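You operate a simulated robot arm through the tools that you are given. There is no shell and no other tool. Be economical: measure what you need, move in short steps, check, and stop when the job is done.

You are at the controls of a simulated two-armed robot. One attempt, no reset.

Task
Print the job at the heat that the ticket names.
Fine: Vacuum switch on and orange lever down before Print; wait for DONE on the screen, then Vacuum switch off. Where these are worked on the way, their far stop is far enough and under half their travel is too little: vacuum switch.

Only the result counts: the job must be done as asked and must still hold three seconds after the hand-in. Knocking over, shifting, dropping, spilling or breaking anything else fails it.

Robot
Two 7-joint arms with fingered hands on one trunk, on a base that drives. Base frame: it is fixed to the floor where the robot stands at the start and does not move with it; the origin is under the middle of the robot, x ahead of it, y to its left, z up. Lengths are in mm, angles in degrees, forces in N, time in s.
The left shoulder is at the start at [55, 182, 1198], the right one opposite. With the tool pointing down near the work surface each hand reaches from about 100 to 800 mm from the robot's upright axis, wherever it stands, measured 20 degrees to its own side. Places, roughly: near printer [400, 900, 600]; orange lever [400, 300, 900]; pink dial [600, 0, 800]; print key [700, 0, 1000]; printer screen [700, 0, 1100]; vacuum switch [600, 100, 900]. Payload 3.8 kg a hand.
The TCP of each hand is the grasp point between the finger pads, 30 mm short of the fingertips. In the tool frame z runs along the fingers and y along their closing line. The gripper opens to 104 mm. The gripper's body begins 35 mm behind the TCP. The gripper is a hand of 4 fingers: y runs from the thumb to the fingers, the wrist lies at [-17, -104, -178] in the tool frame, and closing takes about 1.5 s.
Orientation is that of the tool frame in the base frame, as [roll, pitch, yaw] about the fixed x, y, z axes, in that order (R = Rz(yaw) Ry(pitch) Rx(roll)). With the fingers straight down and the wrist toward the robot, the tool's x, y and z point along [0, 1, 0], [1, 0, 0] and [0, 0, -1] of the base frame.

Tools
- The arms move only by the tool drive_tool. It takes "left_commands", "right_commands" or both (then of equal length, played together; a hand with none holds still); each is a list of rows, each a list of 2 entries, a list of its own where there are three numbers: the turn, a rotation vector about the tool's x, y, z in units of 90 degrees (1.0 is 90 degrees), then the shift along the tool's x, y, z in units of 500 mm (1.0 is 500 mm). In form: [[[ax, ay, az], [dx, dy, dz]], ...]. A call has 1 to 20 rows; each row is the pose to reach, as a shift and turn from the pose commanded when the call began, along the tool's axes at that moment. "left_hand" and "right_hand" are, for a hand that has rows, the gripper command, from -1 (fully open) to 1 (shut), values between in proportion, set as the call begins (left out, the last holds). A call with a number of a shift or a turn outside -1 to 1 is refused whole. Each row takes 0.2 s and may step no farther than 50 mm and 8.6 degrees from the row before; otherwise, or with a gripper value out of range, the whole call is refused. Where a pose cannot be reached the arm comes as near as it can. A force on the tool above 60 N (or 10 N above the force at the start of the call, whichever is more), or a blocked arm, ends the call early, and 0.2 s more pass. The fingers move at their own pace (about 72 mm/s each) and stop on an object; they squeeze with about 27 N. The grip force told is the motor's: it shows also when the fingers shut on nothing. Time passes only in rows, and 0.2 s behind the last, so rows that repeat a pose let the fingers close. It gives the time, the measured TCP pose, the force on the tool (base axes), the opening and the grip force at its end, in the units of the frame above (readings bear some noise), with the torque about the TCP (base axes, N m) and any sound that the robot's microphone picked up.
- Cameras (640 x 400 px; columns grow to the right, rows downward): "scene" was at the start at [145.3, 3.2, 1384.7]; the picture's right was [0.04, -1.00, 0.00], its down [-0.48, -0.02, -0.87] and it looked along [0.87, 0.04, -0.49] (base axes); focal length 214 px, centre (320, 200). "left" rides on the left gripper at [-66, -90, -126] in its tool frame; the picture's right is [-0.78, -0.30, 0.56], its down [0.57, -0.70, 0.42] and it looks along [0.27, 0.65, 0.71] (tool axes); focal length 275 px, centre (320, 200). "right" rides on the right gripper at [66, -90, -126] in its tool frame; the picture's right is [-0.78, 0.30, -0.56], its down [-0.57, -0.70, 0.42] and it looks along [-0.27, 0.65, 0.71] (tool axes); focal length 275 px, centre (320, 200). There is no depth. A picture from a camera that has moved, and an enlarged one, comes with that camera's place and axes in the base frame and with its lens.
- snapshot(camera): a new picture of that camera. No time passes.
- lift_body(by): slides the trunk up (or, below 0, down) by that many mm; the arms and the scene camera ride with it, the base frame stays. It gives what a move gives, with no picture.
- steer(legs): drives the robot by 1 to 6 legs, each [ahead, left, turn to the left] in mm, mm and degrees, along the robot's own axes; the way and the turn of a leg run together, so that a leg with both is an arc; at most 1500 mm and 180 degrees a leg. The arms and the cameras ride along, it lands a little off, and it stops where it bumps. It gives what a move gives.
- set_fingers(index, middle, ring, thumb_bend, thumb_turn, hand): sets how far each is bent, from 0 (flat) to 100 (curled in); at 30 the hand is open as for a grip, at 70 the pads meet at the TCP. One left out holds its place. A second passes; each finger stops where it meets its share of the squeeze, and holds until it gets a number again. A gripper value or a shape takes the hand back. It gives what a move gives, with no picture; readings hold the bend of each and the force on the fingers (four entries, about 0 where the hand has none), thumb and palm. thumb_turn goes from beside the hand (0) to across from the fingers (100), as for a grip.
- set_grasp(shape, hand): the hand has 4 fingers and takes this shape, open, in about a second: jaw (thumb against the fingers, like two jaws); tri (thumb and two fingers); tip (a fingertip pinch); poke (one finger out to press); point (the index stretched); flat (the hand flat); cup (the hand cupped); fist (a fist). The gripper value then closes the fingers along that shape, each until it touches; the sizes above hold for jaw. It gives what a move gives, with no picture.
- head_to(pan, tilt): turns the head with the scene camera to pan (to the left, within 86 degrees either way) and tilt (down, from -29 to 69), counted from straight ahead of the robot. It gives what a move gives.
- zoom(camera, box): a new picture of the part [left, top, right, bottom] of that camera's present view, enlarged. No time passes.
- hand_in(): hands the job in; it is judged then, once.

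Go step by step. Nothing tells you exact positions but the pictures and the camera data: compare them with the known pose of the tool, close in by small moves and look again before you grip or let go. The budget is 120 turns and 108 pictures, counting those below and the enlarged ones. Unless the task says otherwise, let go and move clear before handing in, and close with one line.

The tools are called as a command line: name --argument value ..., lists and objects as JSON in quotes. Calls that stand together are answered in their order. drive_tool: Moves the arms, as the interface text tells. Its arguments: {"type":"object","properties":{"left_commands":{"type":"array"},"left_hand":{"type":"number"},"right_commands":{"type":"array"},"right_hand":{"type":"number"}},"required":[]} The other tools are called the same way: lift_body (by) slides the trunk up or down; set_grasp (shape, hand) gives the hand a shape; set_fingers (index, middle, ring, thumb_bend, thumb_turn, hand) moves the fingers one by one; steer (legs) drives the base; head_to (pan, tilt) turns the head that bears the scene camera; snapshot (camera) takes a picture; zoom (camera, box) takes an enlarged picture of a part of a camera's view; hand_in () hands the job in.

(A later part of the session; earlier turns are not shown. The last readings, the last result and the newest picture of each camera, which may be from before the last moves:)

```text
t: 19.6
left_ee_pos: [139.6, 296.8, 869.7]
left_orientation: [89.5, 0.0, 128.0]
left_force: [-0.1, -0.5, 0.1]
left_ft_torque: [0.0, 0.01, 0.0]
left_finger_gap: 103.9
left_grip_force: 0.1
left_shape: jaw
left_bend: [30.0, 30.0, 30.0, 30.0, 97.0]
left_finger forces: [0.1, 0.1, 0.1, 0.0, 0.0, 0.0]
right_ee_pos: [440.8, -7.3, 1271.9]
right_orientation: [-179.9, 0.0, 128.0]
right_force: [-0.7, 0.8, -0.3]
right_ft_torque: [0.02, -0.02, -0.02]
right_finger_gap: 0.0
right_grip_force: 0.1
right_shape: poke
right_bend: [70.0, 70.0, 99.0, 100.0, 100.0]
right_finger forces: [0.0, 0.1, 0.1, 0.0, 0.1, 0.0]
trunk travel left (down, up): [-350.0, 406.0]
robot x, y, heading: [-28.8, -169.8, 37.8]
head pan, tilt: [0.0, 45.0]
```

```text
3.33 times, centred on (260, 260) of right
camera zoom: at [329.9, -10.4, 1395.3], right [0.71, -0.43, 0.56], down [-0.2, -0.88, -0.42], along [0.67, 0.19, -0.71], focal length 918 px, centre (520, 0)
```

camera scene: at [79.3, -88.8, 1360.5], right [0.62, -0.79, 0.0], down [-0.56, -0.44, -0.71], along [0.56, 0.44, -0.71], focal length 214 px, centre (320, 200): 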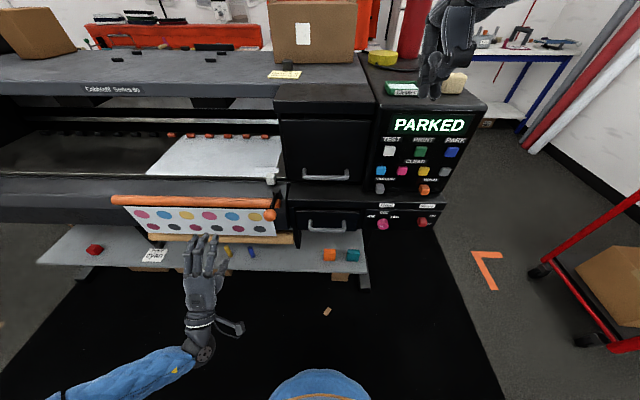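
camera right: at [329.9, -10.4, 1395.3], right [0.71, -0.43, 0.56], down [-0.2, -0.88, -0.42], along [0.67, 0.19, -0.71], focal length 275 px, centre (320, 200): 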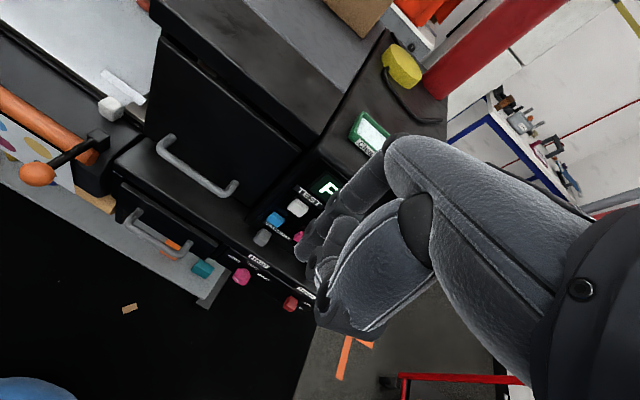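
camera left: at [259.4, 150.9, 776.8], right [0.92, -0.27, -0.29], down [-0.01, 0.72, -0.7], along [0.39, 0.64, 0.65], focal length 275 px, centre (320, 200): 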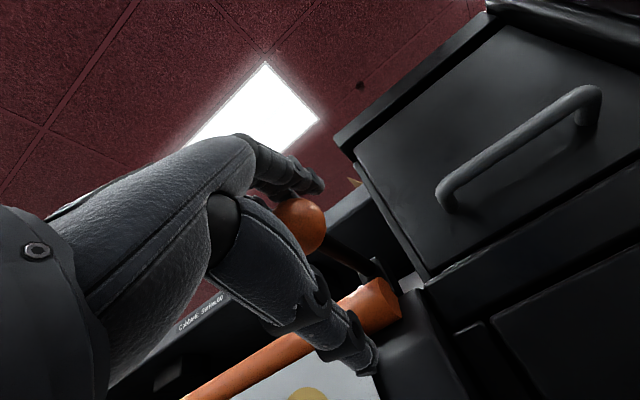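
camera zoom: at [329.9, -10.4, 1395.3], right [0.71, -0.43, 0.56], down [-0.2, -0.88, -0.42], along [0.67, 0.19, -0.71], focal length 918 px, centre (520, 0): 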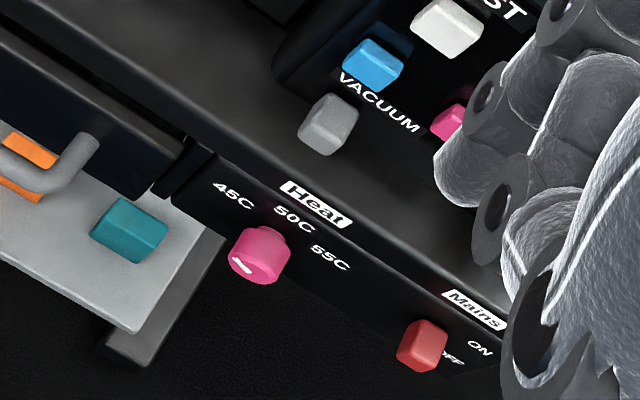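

The dial's face is near [592,29,760]. I set the right hand to an open jaw and bring it down in front of the dial with the fingers pointing at the panel, about 150 mm off.

set_grasp --shape "jaw" --hand "right"

drive_tool --right_commands '[[[-0.0909, 0, 0], [-0.0116, -0.0013, 0.0909]], [[-0.1818, 0, 0], [-0.0232, -0.0026, 0.1818]], [[-0.2727, 0, 0], [-0.0349, -0.004, 0.2727]], [[-0.3636, 0, 0], [-0.0465, -0.005, 0.3636]], [[-0.4545, 0, 0], [-0.058, -0.0065, 0.4545]], [[-0.5455, 0, 0], [-0.07, -0.008, 0.5455]], [[-0.6364, 0, 0], [-0.0815, -0.009, 0.6364]], [[-0.7273, 0, 0], [-0.093, -0.01, 0.7273]], [[-0.8182, 0, 0], [-0.105, -0.012, 0.8182]], [[-0.9091, 0, 0], [-0.116, -0.013, 0.9091]], [[-1, 0, 0], [-0.128, -0.014, 1.0]], [[-1, 0, 0], [-0.128, -0.014, 1.0]]]' --right_hand -1

snapshot --camera "right"

snapshot --camera "scene"

```text
t: 20.5
left_ee_pos: [139.9, 298.7, 869.0]
left_orientation: [89.5, 0.0, 128.1]
left_force: [0.0, -0.6, -0.4]
left_ft_torque: [0.01, -0.01, 0.0]
left_finger_gap: 103.7
left_grip_force: 0.0
left_shape: jaw
left_bend: [30.0, 30.0, 30.0, 30.0, 97.0]
left_finger forces: [0.0, 0.0, 0.0, 0.0, 0.0, 0.1]
right_ee_pos: [441.2, -7.8, 1270.9]
right_orientation: [-180.0, 0.0, 128.0]
right_force: [0.4, 0.3, 0.1]
right_ft_torque: [-0.02, -0.01, 0.03]
right_finger_gap: 103.7
right_grip_force: 0.0
right_shape: jaw
right_bend: [30.0, 30.0, 30.0, 30.0, 97.0]
right_finger forces: [0.0, 0.0, 0.0, 0.0, 0.0, 0.0]
trunk travel left (down, up): [-350.0, 406.0]
robot x, y, heading: [-26.7, -171.2, 38.1]
head pan, tilt: [0.0, 45.0]
```

```text
t: 23.1
left_ee_pos: [140.3, 297.5, 870.5]
left_orientation: [89.6, 0.0, 128.0]
left_force: [-0.8, -0.7, 1.1]
left_ft_torque: [0.0, 0.01, -0.01]
left_finger_gap: 103.8
left_grip_force: 0.1
left_shape: jaw
left_bend: [30.0, 30.0, 30.0, 30.0, 97.0]
left_finger forces: [0.1, 0.1, 0.0, 0.0, 0.0, 0.0]
right_ee_pos: [471.6, -60.3, 769.5]
right_orientation: [89.9, 0.0, 128.2]
right_force: [0.3, -0.1, 0.8]
right_ft_torque: [0.01, 0.03, 0.02]
right_finger_gap: 104.1
right_grip_force: 0.1
right_shape: jaw
right_bend: [30.0, 30.0, 30.0, 30.0, 97.0]
right_finger forces: [0.0, 0.0, 0.0, 0.1, 0.1, 0.1]
right hand out of reach, approached as far as the arm can: row 4, 5
trunk travel left (down, up): [-350.0, 406.0]
robot x, y, heading: [-28.9, -176.3, 38.0]
head pan, tilt: [0.0, 45.0]
```

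```text
70 pictures are left
camera right: at [332.2, -85.5, 677.2], right [0.04, -0.95, 0.29], down [0.69, -0.19, -0.7], along [0.72, 0.23, 0.65], focal length 275 px, centre (320, 200)
```

right: 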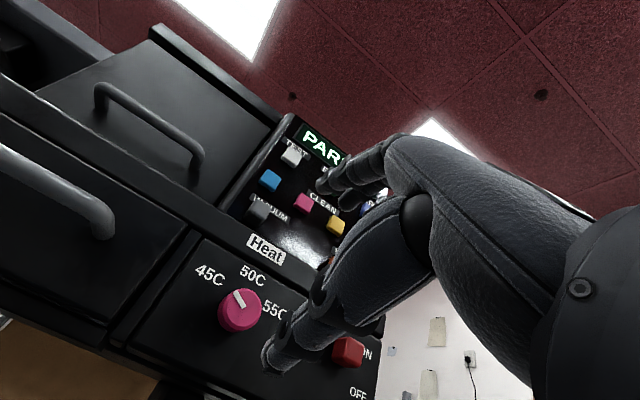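

```text
69 pictures are left
camera scene: at [79.0, -89.3, 1360.7], right [0.62, -0.79, 0.0], down [-0.56, -0.44, -0.71], along [0.56, 0.44, -0.71], focal length 214 px, centre (320, 200)
```

scene: 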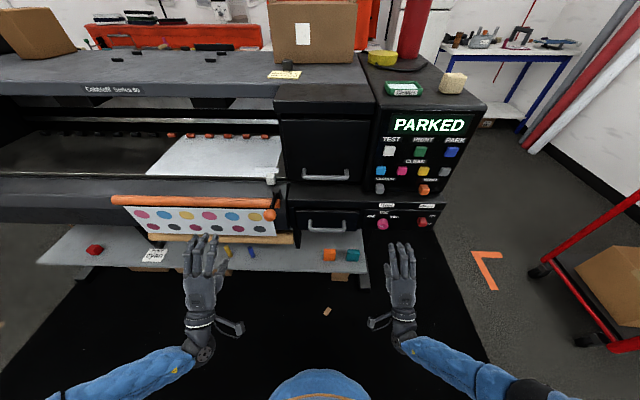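

The dial face is at about [594,30,758] and its mark clearly points at 45C. I enlarge this view to read the label angles.

zoom --camera "right" --box '[180, 240, 300, 350]'

zoom --camera "right" --box '[230, 130, 350, 250]'

```text
3.64 times, centred on (240, 295) of right
camera zoom: at [332.2, -85.5, 677.2], right [0.04, -0.95, 0.29], down [0.69, -0.19, -0.7], along [0.72, 0.23, 0.65], focal length 1001 px, centre (611, -146)
```

zoom: 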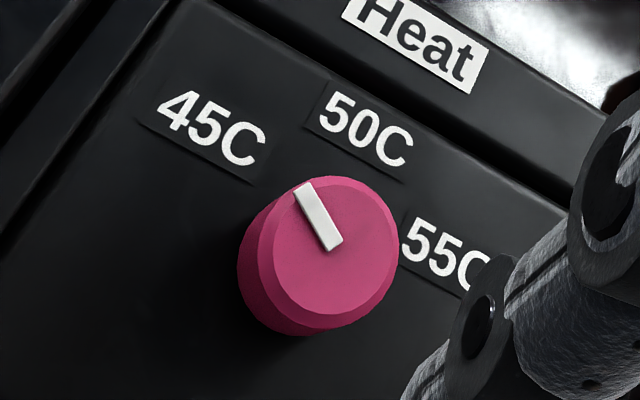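

```text
3.33 times, centred on (290, 190) of right
camera zoom: at [332.2, -85.5, 677.2], right [0.04, -0.95, 0.29], down [0.69, -0.19, -0.7], along [0.72, 0.23, 0.65], focal length 918 px, centre (420, 233)
```

zoom: 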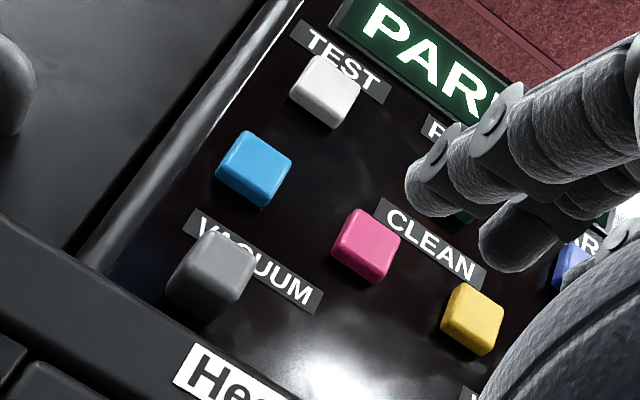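

Labels sit about ±60° around 50C, so the turn is about 120° clockwise. I line up with the dial axis, roll the hand 60° counter-clockwise to start, and close in to about 80 mm.

drive_tool --right_commands '[[[0, 0, -0.0834], [-0.001, -0.003, 0.0175]], [[0, 0, -0.1667], [-0.002, -0.006, 0.035]], [[0, 0, -0.25], [-0.003, -0.009, 0.0525]], [[0, 0, -0.3334], [-0.004, -0.012, 0.07]], [[0, 0, -0.4167], [-0.005, -0.015, 0.0875]], [[0, 0, -0.5], [-0.006, -0.018, 0.105]], [[0, 0, -0.5834], [-0.007, -0.021, 0.1225]], [[0, 0, -0.6667], [-0.0084, -0.023, 0.14]], [[0, 0, -0.6667], [-0.0084, -0.023, 0.14]]]'

snapshot --camera "right"

snapshot --camera "scene"

```text
t: 25.1
left_ee_pos: [140.0, 297.9, 869.4]
left_orientation: [89.4, 0.0, 128.1]
left_force: [-1.5, -0.5, 0.1]
left_ft_torque: [0.05, -0.04, -0.01]
left_finger_gap: 103.6
left_grip_force: 0.0
left_shape: jaw
left_bend: [30.0, 30.0, 30.0, 30.0, 97.0]
left_finger forces: [0.0, 0.1, 0.0, 0.1, 0.1, 0.1]
right_ee_pos: [534.4, -23.7, 760.5]
right_orientation: [90.0, 60.2, 128.0]
right_force: [0.0, 0.0, 0.5]
right_ft_torque: [-0.02, 0.02, 0.0]
right_finger_gap: 103.8
right_grip_force: 0.0
right_shape: jaw
right_bend: [30.0, 30.0, 30.0, 30.0, 97.0]
right_finger forces: [0.0, 0.0, 0.0, 0.0, 0.0, 0.0]
trunk travel left (down, up): [-350.0, 406.0]
robot x, y, heading: [-27.1, -169.9, 37.9]
head pan, tilt: [0.0, 45.0]
```

```text
66 pictures are left
camera right: at [462.4, -136.0, 656.0], right [-0.36, -0.44, 0.82], down [0.88, -0.44, 0.15], along [0.3, 0.78, 0.55], focal length 275 px, centre (320, 200)
```

right: 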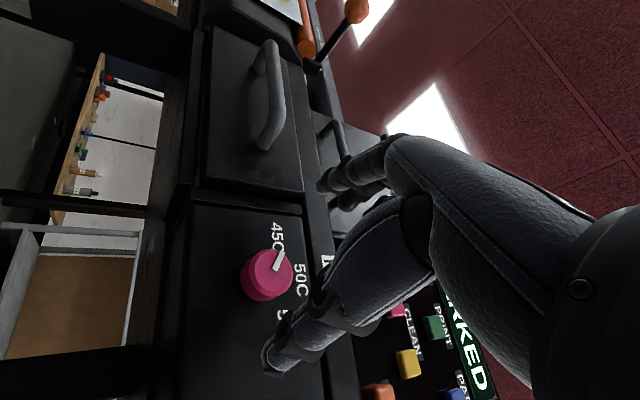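

```text
65 pictures are left
camera scene: at [79.2, -88.8, 1360.5], right [0.62, -0.79, 0.0], down [-0.56, -0.44, -0.71], along [0.56, 0.44, -0.71], focal length 214 px, centre (320, 200)
```

scene: 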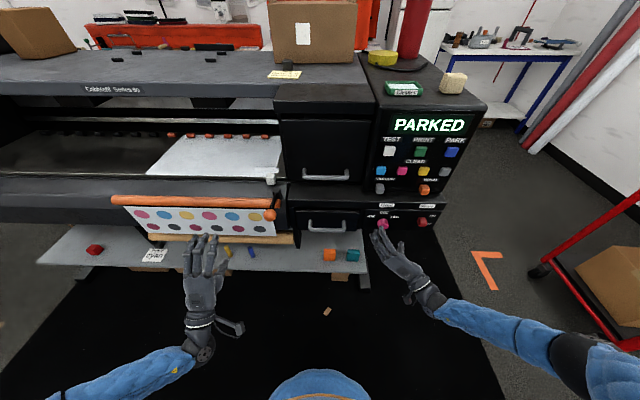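

The dial lies on the hand's axis. I advance 62 mm so the fingers straddle the knob.

drive_tool --right_commands '[[[0, 0, 0], [0, 0, 0.05]], [[0, 0, 0], [0, 0, 0.09]], [[0, 0, 0], [0, 0, 0.11]], [[0, 0, 0], [0, 0, 0.124]], [[0, 0, 0], [0, 0, 0.124]]]'

snapshot --camera "right"

zoom --camera "scene" --box '[330, 190, 450, 270]'

```text
t: 26.3
left_ee_pos: [139.7, 297.2, 868.7]
left_orientation: [89.5, 0.0, 127.9]
left_force: [-0.4, -0.2, 0.0]
left_ft_torque: [-0.02, -0.03, 0.0]
left_finger_gap: 103.7
left_grip_force: 0.1
left_shape: jaw
left_bend: [30.0, 30.0, 30.0, 30.0, 97.0]
left_finger forces: [0.0, 0.0, 0.0, 0.0, 0.0, 0.1]
right_ee_pos: [581.8, 15.1, 760.0]
right_orientation: [89.9, 60.1, 127.9]
right_force: [0.5, -0.7, 0.3]
right_ft_torque: [0.01, -0.03, 0.0]
right_finger_gap: 104.2
right_grip_force: 0.1
right_shape: jaw
right_bend: [30.0, 30.0, 30.0, 30.0, 97.0]
right_finger forces: [0.0, 0.0, 0.0, 0.0, 0.0, 0.0]
trunk travel left (down, up): [-350.0, 406.0]
robot x, y, heading: [-28.3, -173.1, 37.7]
head pan, tilt: [0.0, 45.0]
```

```text
64 pictures are left
camera right: at [511.1, -97.3, 656.7], right [-0.36, -0.45, 0.82], down [0.88, -0.44, 0.15], along [0.3, 0.78, 0.55], focal length 275 px, centre (320, 200)
```

right: 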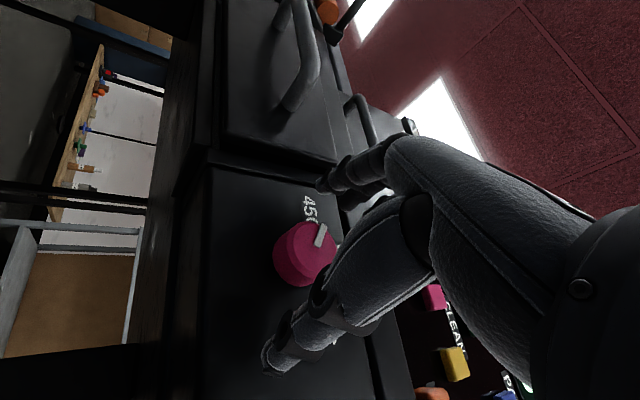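

```text
5.00 times, centred on (390, 230) of scene
camera zoom: at [79.3, -88.8, 1360.6], right [0.62, -0.79, 0.0], down [-0.56, -0.44, -0.71], along [0.56, 0.44, -0.71], focal length 1072 px, centre (-30, 50)
```

zoom: 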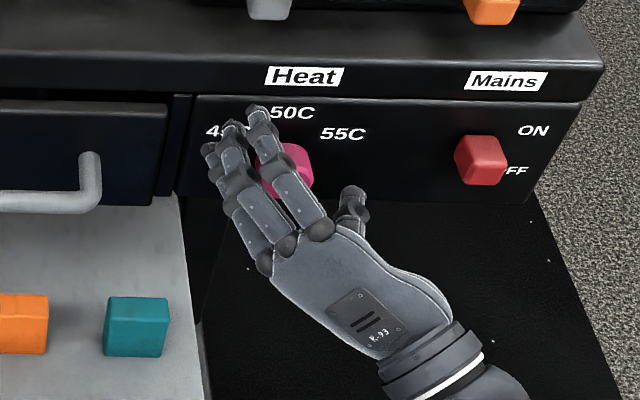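

The knob is centred between thumb and fingers. I go 4 mm deeper and close.

drive_tool --right_commands '[[[0, 0, 0], [0, 0, 0.008]], [[0, 0, 0], [0, 0, 0.008]], [[0, 0, 0], [0, 0, 0.008]], [[0, 0, 0], [0, 0, 0.008]], [[0, 0, 0], [0, 0, 0.008]], [[0, 0, 0], [0, 0, 0.008]], [[0, 0, 0], [0, 0, 0.008]]]' --right_hand 0.6

snapshot --camera "right"

```text
t: 27.9
left_ee_pos: [140.8, 297.1, 868.8]
left_orientation: [89.4, 0.0, 128.1]
left_force: [-1.3, 0.1, 0.7]
left_ft_torque: [-0.02, 0.02, -0.02]
left_finger_gap: 103.7
left_grip_force: 0.0
left_shape: jaw
left_bend: [30.0, 30.0, 30.0, 30.0, 97.0]
left_finger forces: [0.0, 0.0, 0.0, 0.1, 0.0, 0.1]
right_ee_pos: [585.7, 16.7, 759.7]
right_orientation: [90.2, 59.9, 128.0]
right_force: [2.7, -1.8, -1.1]
right_ft_torque: [-0.02, 0.03, -0.06]
right_finger_gap: 28.0
right_grip_force: 27.2
right_shape: jaw
right_bend: [74.0, 59.0, 61.0, 74.0, 100.0]
right_finger forces: [13.7, 7.0, 0.0, 0.0, 23.5, 0.1]
trunk travel left (down, up): [-350.0, 406.0]
robot x, y, heading: [-27.1, -174.8, 37.9]
head pan, tilt: [0.0, 45.0]
```

```text
62 pictures are left
camera right: at [514.2, -95.1, 656.2], right [-0.36, -0.45, 0.82], down [0.88, -0.44, 0.15], along [0.3, 0.78, 0.55], focal length 275 px, centre (320, 200)
```

right: 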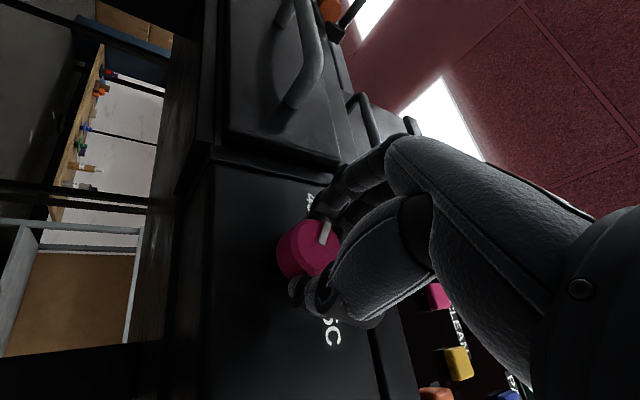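

The grip holds the knob. I turn 60° clockwise and check.

drive_tool --right_commands '[[[0, 0, 0.0834], [0, 0, 0]], [[0, 0, 0.1667], [0, 0, 0]], [[0, 0, 0.25], [0, 0, 0]], [[0, 0, 0.3334], [0, 0, 0]], [[0, 0, 0.4167], [0, 0, 0]], [[0, 0, 0.5], [0, 0, 0]], [[0, 0, 0.5834], [0, 0, 0]], [[0, 0, 0.6667], [0, 0, 0]]]'

snapshot --camera "right"

zoom --camera "scene" --box '[330, 110, 480, 270]'

```text
t: 29.7
left_ee_pos: [139.0, 297.2, 869.7]
left_orientation: [89.5, 0.0, 128.1]
left_force: [-0.3, 0.0, 0.4]
left_ft_torque: [0.0, -0.02, 0.0]
left_finger_gap: 103.8
left_grip_force: 0.0
left_shape: jaw
left_bend: [30.0, 30.0, 30.0, 30.0, 97.0]
left_finger forces: [0.0, 0.0, 0.0, 0.0, 0.1, 0.1]
right_ee_pos: [570.3, 0.7, 782.3]
right_orientation: [89.9, 4.9, 128.2]
right_force: [-0.1, 0.2, 0.3]
right_ft_torque: [-0.01, 0.0, 0.01]
right_finger_gap: 19.1
right_grip_force: 27.2
right_shape: jaw
right_bend: [75.0, 73.0, 61.0, 84.0, 100.0]
right_finger forces: [0.0, 0.1, 0.0, 0.1, 0.0, 0.1]
right hand out of reach, approached as far as the arm can: row 3, 4, 5, 6, 7, 8
trunk travel left (down, up): [-350.0, 406.0]
robot x, y, heading: [-28.7, -173.5, 38.0]
head pan, tilt: [0.0, 45.0]
```

```text
61 pictures are left
camera right: at [435.8, -31.6, 686.1], right [0.02, -0.93, 0.36], down [0.72, -0.23, -0.65], along [0.69, 0.28, 0.67], focal length 275 px, centre (320, 200)
```

right: 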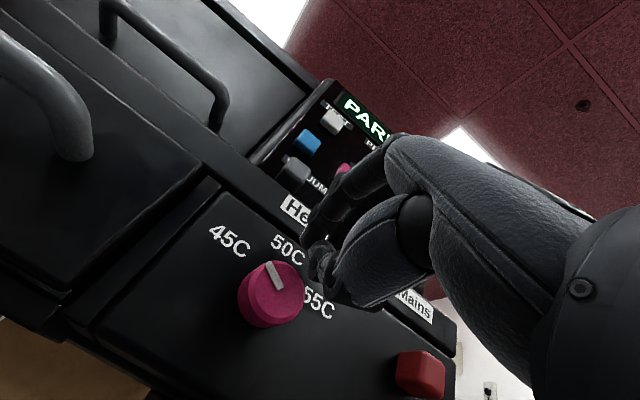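

```text
2.50 times, centred on (405, 190) of scene
camera zoom: at [78.6, -89.1, 1360.7], right [0.62, -0.79, 0.0], down [-0.56, -0.44, -0.71], along [0.56, 0.44, -0.71], focal length 536 px, centre (108, 225)
```

zoom: 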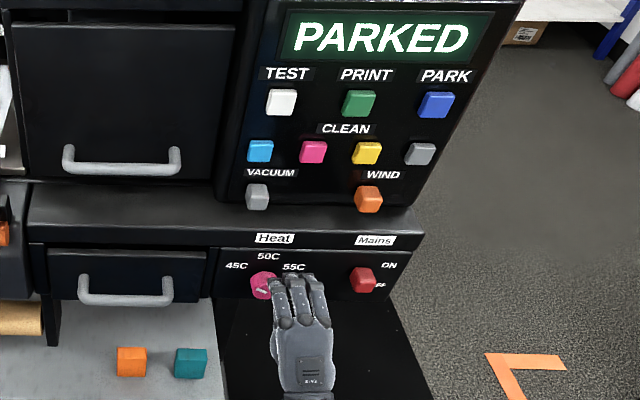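

The arm ran out of reach and slipped off, with the dial only slightly moved. I draw the right hand back, raise the left hand, and then lower the trunk 200 mm for better reach.

drive_tool --right_commands '[[[0, 0, 0], [0, 0, -0.05]], [[0, 0, 0], [0, 0, -0.1]], [[0, 0, 0], [0, 0.05, -0.17]], [[0, 0, 0], [0, 0.12, -0.2]], [[0, 0, 0], [0, 0.2, -0.2]], [[0, 0, 0], [0, 0.2, -0.2]]]' --left_commands '[[[0, 0, 0], [0, 0.08, 0]], [[0, 0, 0], [0, 0.16, 0]], [[0, 0, 0], [0, 0.24, 0]], [[0, 0, 0], [0, 0.32, 0]], [[0, 0, 0], [0, 0.4, 0]], [[0, 0, 0], [0, 0.4, 0]]]' --right_hand -1

lift_body --by -200

snapshot --camera "right"

snapshot --camera "scene"

```text
t: 31.1
left_ee_pos: [139.1, 294.3, 1067.7]
left_orientation: [89.4, 0.0, 128.0]
left_force: [-0.4, 0.6, -0.4]
left_ft_torque: [-0.02, 0.01, -0.02]
left_finger_gap: 103.8
left_grip_force: 0.2
left_shape: jaw
left_bend: [30.0, 30.0, 30.0, 30.0, 97.0]
left_finger forces: [0.0, 0.0, 0.1, 0.1, 0.0, 0.1]
right_ee_pos: [485.7, -54.6, 884.2]
right_orientation: [90.0, 5.4, 127.7]
right_force: [-0.8, 0.3, 0.7]
right_ft_torque: [-0.05, 0.06, 0.0]
right_finger_gap: 104.1
right_grip_force: 0.0
right_shape: jaw
right_bend: [30.0, 30.0, 30.0, 30.0, 97.0]
right_finger forces: [0.0, 0.0, 0.0, 0.0, 0.0, 0.1]
right hand out of reach, approached as far as the arm can: row 1, 2, 3
trunk travel left (down, up): [-350.0, 406.0]
robot x, y, heading: [-27.1, -172.3, 38.4]
head pan, tilt: [0.0, 45.0]
```

```text
t: 33.3
left_ee_pos: [139.5, 293.9, 867.3]
left_orientation: [89.4, 0.0, 128.0]
left_force: [0.3, 0.0, -0.4]
left_ft_torque: [0.02, 0.01, 0.02]
left_finger_gap: 103.9
left_grip_force: 0.1
left_shape: jaw
left_bend: [30.0, 30.0, 30.0, 30.0, 97.0]
left_finger forces: [0.0, 0.0, 0.0, 0.0, 0.0, 0.0]
right_ee_pos: [486.0, -53.9, 682.2]
right_orientation: [90.0, 5.1, 128.0]
right_force: [0.0, 0.1, 0.4]
right_ft_torque: [-0.04, 0.0, 0.02]
right_finger_gap: 103.9
right_grip_force: 0.2
right_shape: jaw
right_bend: [30.0, 30.0, 30.0, 30.0, 97.0]
right_finger forces: [0.0, 0.1, 0.0, 0.0, 0.0, 0.0]
trunk travel left (down, up): [-150.0, 606.0]
robot x, y, heading: [-23.2, -168.2, 37.9]
head pan, tilt: [0.0, 45.0]
```

```text
59 pictures are left
camera right: at [352.9, -85.4, 585.9], right [0.02, -0.93, 0.36], down [0.72, -0.24, -0.65], along [0.69, 0.28, 0.67], focal length 275 px, centre (320, 200)
```

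right: 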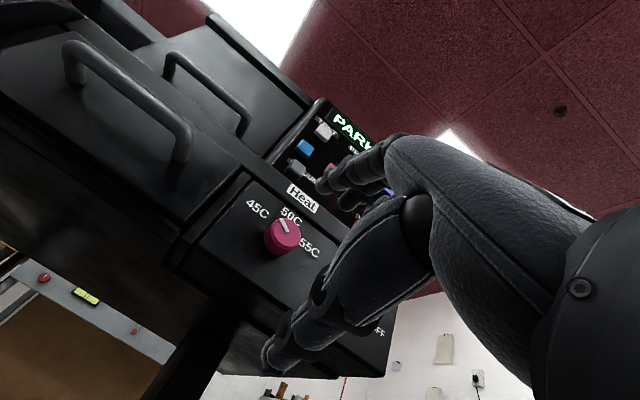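

```text
58 pictures are left
camera scene: at [150.3, -33.2, 1155.0], right [0.62, -0.79, 0.0], down [-0.56, -0.44, -0.71], along [0.56, 0.44, -0.71], focal length 214 px, centre (320, 200)
```

scene: 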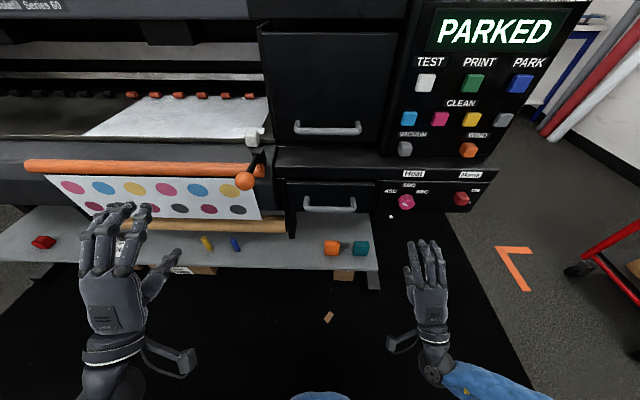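

The trunk is lower now and the dial is in full view. I enlarge it to see where the mark stands.

zoom --camera "scene" --box '[370, 120, 490, 230]'

zoom --camera "right" --box '[230, 170, 340, 280]'

```text
3.64 times, centred on (430, 175) of scene
camera zoom: at [150.3, -33.2, 1155.0], right [0.62, -0.79, 0.0], down [-0.56, -0.44, -0.71], along [0.56, 0.44, -0.71], focal length 780 px, centre (-80, 291)
```

zoom: 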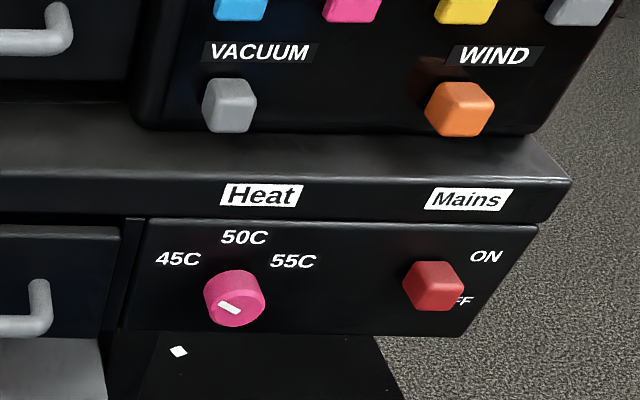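

```text
3.64 times, centred on (285, 225) of right
camera zoom: at [352.9, -85.4, 585.9], right [0.02, -0.93, 0.36], down [0.72, -0.24, -0.65], along [0.69, 0.28, 0.67], focal length 1001 px, centre (447, 109)
```

zoom: 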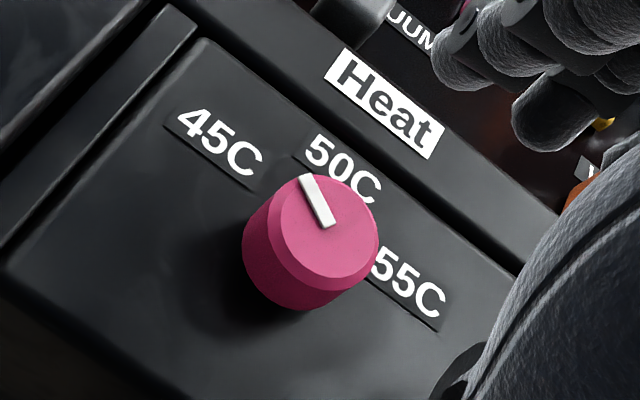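

The dial still stands at 45C; its face is at [595,28,757]. I line up again, rolled 60° counter-clockwise and 80 mm off.

drive_tool --right_commands '[[[0, 0, 0], [-0.005, 0.075, 0]], [[0, 0, -0.08], [-0.018, 0.149, 0.01]], [[0, 0, -0.16], [-0.018, 0.149, 0.02]], [[0, 0, -0.24], [-0.018, 0.149, 0.03]], [[0, 0, -0.32], [-0.018, 0.149, 0.05]], [[0, 0, -0.4], [-0.018, 0.149, 0.07]], [[0, 0, -0.48], [-0.018, 0.149, 0.09]], [[0, 0, -0.55], [-0.018, 0.149, 0.1]], [[0, 0, -0.611], [-0.018, 0.149, 0.113]], [[0, 0, -0.611], [-0.018, 0.149, 0.113]]]' --right_hand -1

snapshot --camera "right"

```text
t: 35.5
left_ee_pos: [137.9, 294.0, 866.8]
left_orientation: [89.5, 0.0, 127.9]
left_force: [-0.5, 0.7, 0.2]
left_ft_torque: [-0.01, 0.0, 0.02]
left_finger_gap: 103.7
left_grip_force: 0.1
left_shape: jaw
left_bend: [30.0, 30.0, 30.0, 30.0, 97.0]
left_finger forces: [0.0, 0.0, 0.1, 0.1, 0.1, 0.0]
right_ee_pos: [533.3, -20.5, 758.8]
right_orientation: [90.1, 60.0, 128.0]
right_force: [-0.4, -0.5, -0.4]
right_ft_torque: [0.01, 0.01, -0.01]
right_finger_gap: 104.0
right_grip_force: 0.0
right_shape: jaw
right_bend: [30.0, 30.0, 30.0, 30.0, 97.0]
right_finger forces: [0.0, 0.0, 0.1, 0.0, 0.0, 0.0]
trunk travel left (down, up): [-150.0, 606.0]
robot x, y, heading: [-26.3, -172.1, 37.9]
head pan, tilt: [0.0, 45.0]
```

```text
55 pictures are left
camera right: at [463.3, -133.6, 655.3], right [-0.36, -0.45, 0.82], down [0.88, -0.44, 0.15], along [0.3, 0.78, 0.55], focal length 275 px, centre (320, 200)
```

right: 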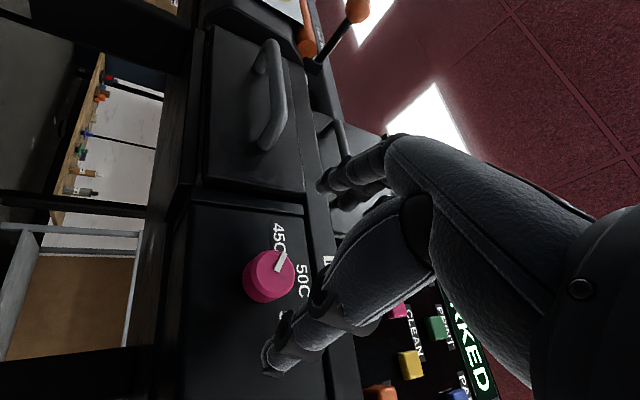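

Before gripping I test in free air whether the hand can roll the whole 120°.

drive_tool --right_commands '[[[0, 0, 0.09], [0, 0, 0]], [[0, 0, 0.18], [0, 0, 0]], [[0, 0, 0.27], [0, 0, 0]], [[0, 0, 0.36], [0, 0, 0]], [[0, 0, 0.45], [0, 0, 0]], [[0, 0, 0.54], [0, 0, 0]], [[0, 0, 0.63], [0, 0, 0]], [[0, 0, 0.72], [0, 0, 0]], [[0, 0, 0.81], [0, 0, 0]], [[0, 0, 0.9], [0, 0, 0]], [[0, 0, 0.98], [0, 0, 0]]]'

drive_tool --right_commands '[[[0, 0, 0.09], [0, 0, 0]], [[0, 0, 0.18], [0, 0, 0]], [[0, 0, 0.27], [0, 0, 0]], [[0, 0, 0.35], [0, 0, 0]], [[0, 0, 0.35], [0, 0, 0]]]'

```text
t: 37.9
left_ee_pos: [138.7, 294.6, 867.2]
left_orientation: [89.4, 0.0, 128.0]
left_force: [-0.3, -0.3, 0.4]
left_ft_torque: [-0.04, 0.0, -0.04]
left_finger_gap: 103.8
left_grip_force: 0.1
left_shape: jaw
left_bend: [30.0, 30.0, 30.0, 30.0, 97.0]
left_finger forces: [0.0, 0.1, 0.1, 0.0, 0.0, 0.0]
right_ee_pos: [535.2, -21.8, 756.5]
right_orientation: [90.0, -28.3, 128.0]
right_force: [0.7, 0.0, 0.2]
right_ft_torque: [0.02, 0.01, 0.0]
right_finger_gap: 104.0
right_grip_force: 0.0
right_shape: jaw
right_bend: [30.0, 30.0, 30.0, 30.0, 97.0]
right_finger forces: [0.0, 0.0, 0.0, 0.1, 0.1, 0.0]
trunk travel left (down, up): [-150.0, 606.0]
robot x, y, heading: [-25.1, -172.1, 38.1]
head pan, tilt: [0.0, 45.0]
```

```text
t: 39.1
left_ee_pos: [139.1, 294.7, 866.4]
left_orientation: [89.5, 0.0, 127.9]
left_force: [-0.1, -0.8, -0.3]
left_ft_torque: [0.03, -0.03, -0.02]
left_finger_gap: 103.8
left_grip_force: 0.0
left_shape: jaw
left_bend: [30.0, 30.0, 30.0, 30.0, 97.0]
left_finger forces: [0.0, 0.1, 0.0, 0.0, 0.0, 0.0]
right_ee_pos: [532.3, -21.9, 757.7]
right_orientation: [90.2, -59.8, 128.0]
right_force: [0.3, 0.5, -0.5]
right_ft_torque: [0.01, 0.0, 0.01]
right_finger_gap: 104.2
right_grip_force: 0.1
right_shape: jaw
right_bend: [30.0, 30.0, 30.0, 30.0, 97.0]
right_finger forces: [0.0, 0.1, 0.0, 0.0, 0.0, 0.0]
trunk travel left (down, up): [-150.0, 606.0]
robot x, y, heading: [-30.0, -168.4, 38.0]
head pan, tilt: [0.0, 45.0]
```

The full range is reachable. I roll back to −60° and advance onto the knob.

drive_tool --right_commands '[[[0, 0, -0.09], [0, 0, 0]], [[0, 0, -0.18], [0, 0, 0]], [[0, 0, -0.27], [0, 0, 0]], [[0, 0, -0.36], [0, 0, 0]], [[0, 0, -0.45], [0, 0, 0]], [[0, 0, -0.54], [0, 0, 0]], [[0, 0, -0.63], [0, 0, 0]], [[0, 0, -0.72], [0, 0, 0]], [[0, 0, -0.81], [0, 0, 0]], [[0, 0, -0.9], [0, 0, 0]], [[0, 0, -0.98], [0, 0, 0]]]'

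drive_tool --right_commands '[[[0, 0, -0.09], [0, 0, 0]], [[0, 0, -0.18], [0, 0, 0]], [[0, 0, -0.27], [0, 0, 0]], [[0, 0, -0.35], [0, 0, 0]], [[0, 0, -0.35], [0, 0, 0.05]], [[0, 0, -0.35], [0, 0, 0.1]], [[0, 0, -0.35], [0, 0, 0.134]], [[0, 0, -0.35], [0, 0, 0.134]]]'

snapshot --camera "right"

zoom --camera "scene" --box '[350, 150, 470, 250]'

```text
t: 41.5
left_ee_pos: [138.4, 294.0, 866.9]
left_orientation: [89.5, 0.0, 128.0]
left_force: [0.0, -0.1, -0.2]
left_ft_torque: [0.01, 0.0, -0.01]
left_finger_gap: 103.6
left_grip_force: 0.0
left_shape: jaw
left_bend: [30.0, 30.0, 30.0, 30.0, 97.0]
left_finger forces: [0.1, 0.0, 0.1, 0.1, 0.0, 0.0]
right_ee_pos: [533.3, -21.6, 757.2]
right_orientation: [90.1, 28.7, 128.0]
right_force: [-0.1, -0.8, -1.1]
right_ft_torque: [-0.01, 0.0, 0.02]
right_finger_gap: 104.0
right_grip_force: 0.1
right_shape: jaw
right_bend: [30.0, 30.0, 30.0, 30.0, 97.0]
right_finger forces: [0.1, 0.0, 0.0, 0.0, 0.0, 0.1]
trunk travel left (down, up): [-150.0, 606.0]
robot x, y, heading: [-27.4, -171.6, 37.9]
head pan, tilt: [0.0, 45.0]
```

```text
t: 43.3
left_ee_pos: [139.3, 294.7, 866.6]
left_orientation: [89.5, 0.0, 128.0]
left_force: [0.6, 0.0, -0.6]
left_ft_torque: [0.02, -0.01, 0.02]
left_finger_gap: 103.8
left_grip_force: 0.1
left_shape: jaw
left_bend: [30.0, 30.0, 30.0, 30.0, 97.0]
left_finger forces: [0.0, 0.1, 0.0, 0.1, 0.0, 0.1]
right_ee_pos: [586.8, 19.5, 754.3]
right_orientation: [90.2, 60.1, 128.4]
right_force: [-0.5, -0.3, -0.7]
right_ft_torque: [0.01, 0.0, 0.02]
right_finger_gap: 103.9
right_grip_force: 0.1
right_shape: jaw
right_bend: [30.0, 30.0, 30.0, 30.0, 97.0]
right_finger forces: [0.0, 0.0, 0.0, 0.0, 0.1, 0.0]
trunk travel left (down, up): [-150.0, 606.0]
robot x, y, heading: [-26.5, -171.9, 37.8]
head pan, tilt: [0.0, 45.0]
```

```text
54 pictures are left
camera right: at [515.3, -93.0, 651.6], right [-0.36, -0.45, 0.82], down [0.89, -0.44, 0.15], along [0.3, 0.78, 0.55], focal length 275 px, centre (320, 200)
```

right: 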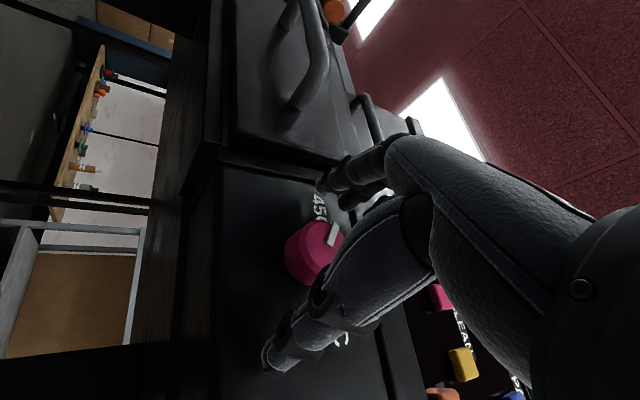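

```text
4.00 times, centred on (410, 200) of scene
camera zoom: at [150.6, -33.0, 1154.8], right [0.62, -0.79, 0.0], down [-0.56, -0.44, -0.71], along [0.56, 0.44, -0.71], focal length 858 px, centre (-40, 200)
```

zoom: 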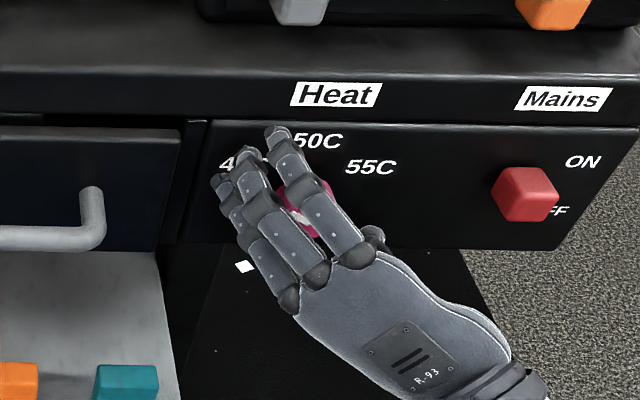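

The knob sits between the thumb and the first two fingers. I close on it.

drive_tool --right_commands '[[[0, 0, 0], [0, 0, 0]], [[0, 0, 0], [0, 0, 0]], [[0, 0, 0], [0, 0, 0]], [[0, 0, 0], [0, 0, 0]], [[0, 0, 0], [0, 0, 0]], [[0, 0, 0], [0, 0, 0]], [[0, 0, 0], [0, 0, 0]]]' --right_hand 0.7

drive_tool --right_commands '[[[0, 0, 0.08], [0, 0, 0]], [[0, 0, 0.16], [0, 0, 0]], [[0, 0, 0.24], [0, 0, 0]], [[0, 0, 0.3334], [0, 0, 0]]]'

snapshot --camera "right"

```text
t: 44.9
left_ee_pos: [139.9, 294.7, 866.4]
left_orientation: [89.5, 0.0, 127.9]
left_force: [0.4, 0.2, 0.2]
left_ft_torque: [0.01, 0.04, -0.02]
left_finger_gap: 104.0
left_grip_force: 0.0
left_shape: jaw
left_bend: [30.0, 30.0, 30.0, 30.0, 97.0]
left_finger forces: [0.0, 0.1, 0.0, 0.0, 0.1, 0.0]
right_ee_pos: [586.5, 18.6, 753.9]
right_orientation: [90.1, 60.0, 128.0]
right_force: [3.6, -1.2, -1.0]
right_ft_torque: [-0.02, -0.02, -0.05]
right_finger_gap: 30.1
right_grip_force: 27.4
right_shape: jaw
right_bend: [74.0, 54.0, 58.0, 74.0, 100.0]
right_finger forces: [13.6, 7.9, 0.0, 0.0, 23.7, 0.1]
trunk travel left (down, up): [-150.0, 606.0]
robot x, y, heading: [-26.8, -169.9, 37.9]
head pan, tilt: [0.0, 45.0]
```

```text
t: 45.9
left_ee_pos: [140.3, 295.0, 866.4]
left_orientation: [89.5, 0.0, 127.9]
left_force: [-0.9, 0.4, -0.1]
left_ft_torque: [0.01, -0.01, 0.01]
left_finger_gap: 103.7
left_grip_force: 0.0
left_shape: jaw
left_bend: [30.0, 30.0, 30.0, 30.0, 97.0]
left_finger forces: [0.1, 0.1, 0.0, 0.0, 0.0, 0.0]
right_ee_pos: [585.9, 19.4, 754.4]
right_orientation: [90.3, 29.9, 128.2]
right_force: [3.5, -1.2, -7.7]
right_ft_torque: [-0.07, 0.04, 0.01]
right_finger_gap: 29.7
right_grip_force: 27.2
right_shape: jaw
right_bend: [74.0, 54.0, 58.0, 74.0, 100.0]
right_finger forces: [13.4, 7.2, 0.0, 0.0, 27.3, 0.0]
trunk travel left (down, up): [-150.0, 606.0]
robot x, y, heading: [-25.6, -174.1, 37.9]
head pan, tilt: [0.0, 45.0]
```

```text
52 pictures are left
camera right: at [479.5, -48.0, 643.0], right [-0.11, -0.75, 0.65], down [0.85, -0.41, -0.32], along [0.51, 0.52, 0.69], focal length 275 px, centre (320, 200)
```

right: 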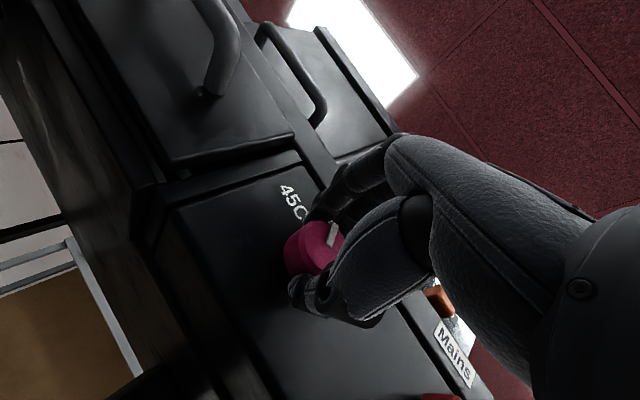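

The mark turns with the hand. I continue the remaining 90°.

drive_tool --right_commands '[[[0, 0, 0.09], [0, 0, 0]], [[0, 0, 0.18], [0, 0, 0]], [[0, 0, 0.27], [0, 0, 0]], [[0, 0, 0.36], [0, 0, 0]], [[0, 0, 0.45], [0, 0, 0]], [[0, 0, 0.54], [0, 0, 0]], [[0, 0, 0.63], [0, 0, 0]], [[0, 0, 0.72], [0, 0, 0]], [[0, 0, 0.81], [0, 0, 0]], [[0, 0, 0.9], [0, 0, 0]], [[0, 0, 0.99], [0, 0, 0]], [[0, 0, 0.99], [0, 0, 0]]]'

snapshot --camera "right"

zoom --camera "scene" --box '[350, 130, 500, 250]'

```text
t: 48.5
left_ee_pos: [138.7, 295.9, 865.7]
left_orientation: [89.4, 0.0, 128.2]
left_force: [-0.3, 0.6, 0.3]
left_ft_torque: [0.0, 0.02, 0.01]
left_finger_gap: 103.8
left_grip_force: 0.1
left_shape: jaw
left_bend: [30.0, 30.0, 30.0, 30.0, 97.0]
left_finger forces: [0.0, 0.1, 0.0, 0.1, 0.1, 0.0]
right_ee_pos: [586.1, 21.4, 756.2]
right_orientation: [90.3, -59.0, 127.8]
right_force: [-9.5, 1.9, -8.9]
right_ft_torque: [-0.1, 0.07, 0.06]
right_finger_gap: 30.2
right_grip_force: 26.7
right_shape: jaw
right_bend: [74.0, 55.0, 58.0, 73.0, 100.0]
right_finger forces: [12.6, 7.8, 0.0, 0.1, 30.1, 0.1]
trunk travel left (down, up): [-150.0, 606.0]
robot x, y, heading: [-28.9, -171.9, 38.0]
head pan, tilt: [0.0, 45.0]
```

```text
51 pictures are left
camera right: at [419.5, 31.0, 765.7], right [-0.04, -0.86, -0.51], down [0.14, 0.5, -0.85], along [0.99, -0.11, 0.1], focal length 275 px, centre (320, 200)
```

right: 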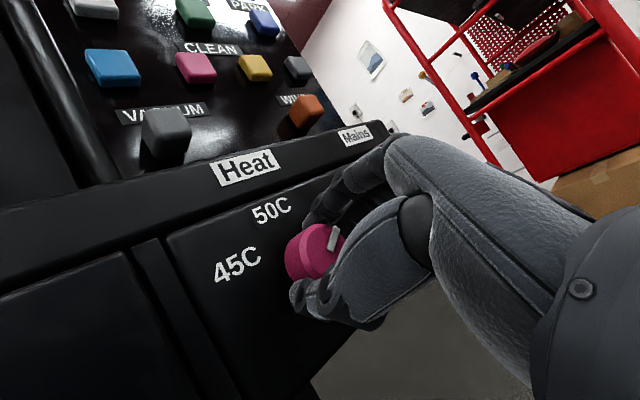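

```text
3.33 times, centred on (425, 190) of scene
camera zoom: at [150.5, -32.5, 1154.8], right [0.62, -0.79, 0.0], down [-0.56, -0.44, -0.71], along [0.56, 0.43, -0.71], focal length 715 px, centre (-30, 233)
```

zoom: 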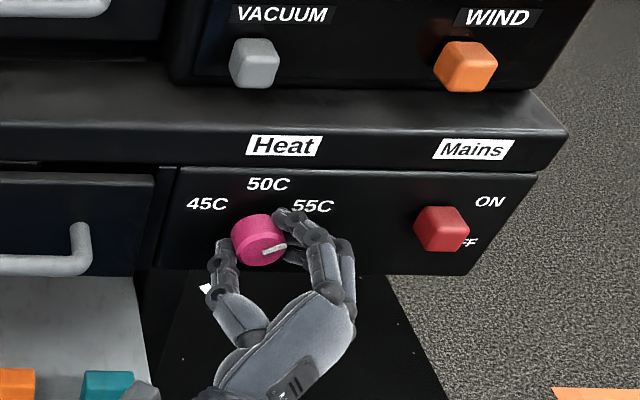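

Turned as planned, with the mark now toward 55C. I open the hand, back off and inspect the mark.

drive_tool --right_commands '[[[0, 0, 0], [0, 0, 0]], [[0, 0, 0], [0, 0, 0]], [[0, 0, 0], [0, 0, 0]], [[0, 0, 0], [0, 0, 0]], [[0, 0, 0], [0, 0, 0]], [[0, 0, 0], [0, 0, 0]], [[0, 0, 0], [0, 0, 0]], [[0, 0, 0], [0, 0, -0.08]], [[0, 0, 0], [0, 0, -0.16]], [[0, 0, 0], [0, 0, -0.2]]]' --right_hand -1

snapshot --camera "right"

zoom --camera "scene" --box '[380, 160, 450, 220]'

```text
t: 50.7
left_ee_pos: [139.3, 293.8, 866.6]
left_orientation: [89.4, 0.0, 128.0]
left_force: [-0.5, 0.2, -0.4]
left_ft_torque: [0.0, -0.03, -0.06]
left_finger_gap: 104.1
left_grip_force: 0.0
left_shape: jaw
left_bend: [30.0, 30.0, 30.0, 30.0, 97.0]
left_finger forces: [0.0, 0.0, 0.1, 0.0, 0.1, 0.0]
right_ee_pos: [505.0, -42.3, 755.0]
right_orientation: [90.1, -59.0, 127.9]
right_force: [-1.0, -0.4, 0.2]
right_ft_torque: [0.0, 0.0, -0.04]
right_finger_gap: 103.6
right_grip_force: 0.1
right_shape: jaw
right_bend: [30.0, 30.0, 30.0, 30.0, 97.0]
right_finger forces: [0.1, 0.0, 0.0, 0.0, 0.0, 0.0]
trunk travel left (down, up): [-150.0, 606.0]
robot x, y, heading: [-26.7, -172.5, 37.9]
head pan, tilt: [0.0, 45.0]
```

```text
49 pictures are left
camera right: at [338.4, -31.3, 764.8], right [-0.04, -0.86, -0.51], down [0.15, 0.5, -0.85], along [0.99, -0.11, 0.11], focal length 275 px, centre (320, 200)
```

right: 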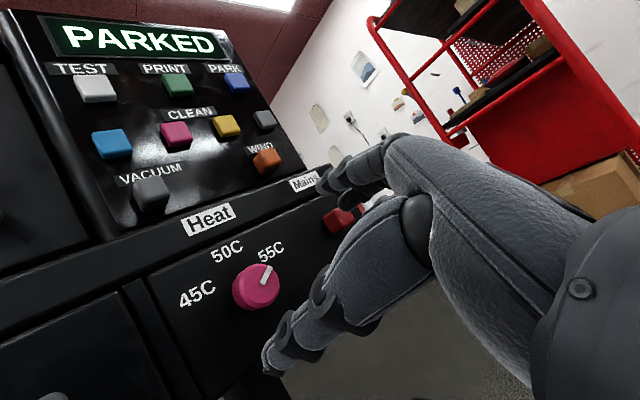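

```text
6.67 times, centred on (415, 190) of scene
camera zoom: at [150.5, -33.0, 1154.9], right [0.62, -0.79, 0.0], down [-0.56, -0.44, -0.71], along [0.56, 0.44, -0.71], focal length 1430 px, centre (-313, 267)
```

zoom: 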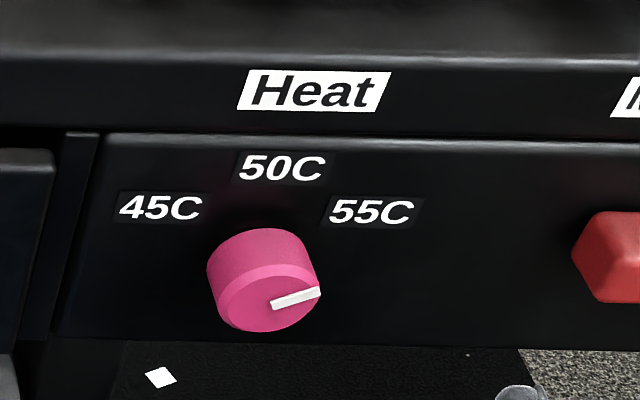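

The mark is at 55C or slightly past it. I enlarge the right view to measure it.

zoom --camera "right" --box '[160, 220, 300, 330]'

zoom --camera "right" --box '[60, 120, 300, 240]'

```text
3.64 times, centred on (230, 275) of right
camera zoom: at [338.4, -31.3, 764.8], right [-0.04, -0.86, -0.51], down [0.15, 0.5, -0.85], along [0.99, -0.11, 0.11], focal length 1001 px, centre (647, -73)
```

zoom: 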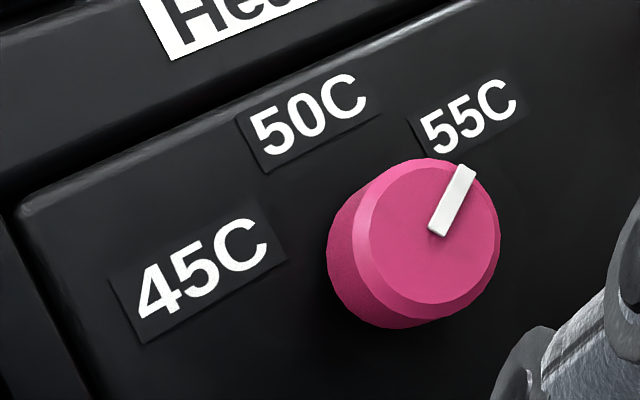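

```text
2.67 times, centred on (180, 180) of right
camera zoom: at [338.4, -31.3, 764.8], right [-0.04, -0.86, -0.51], down [0.15, 0.5, -0.85], along [0.99, -0.11, 0.11], focal length 734 px, centre (693, 253)
```

zoom: 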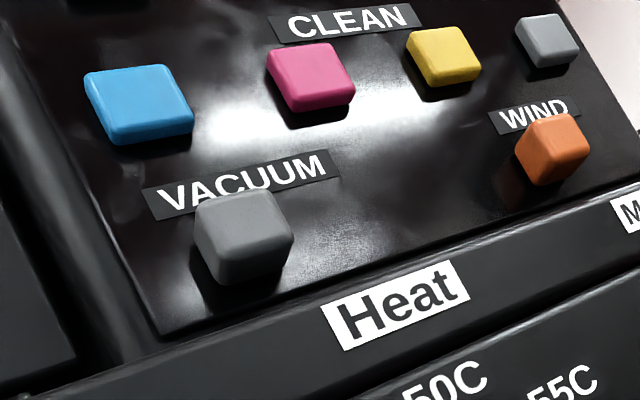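

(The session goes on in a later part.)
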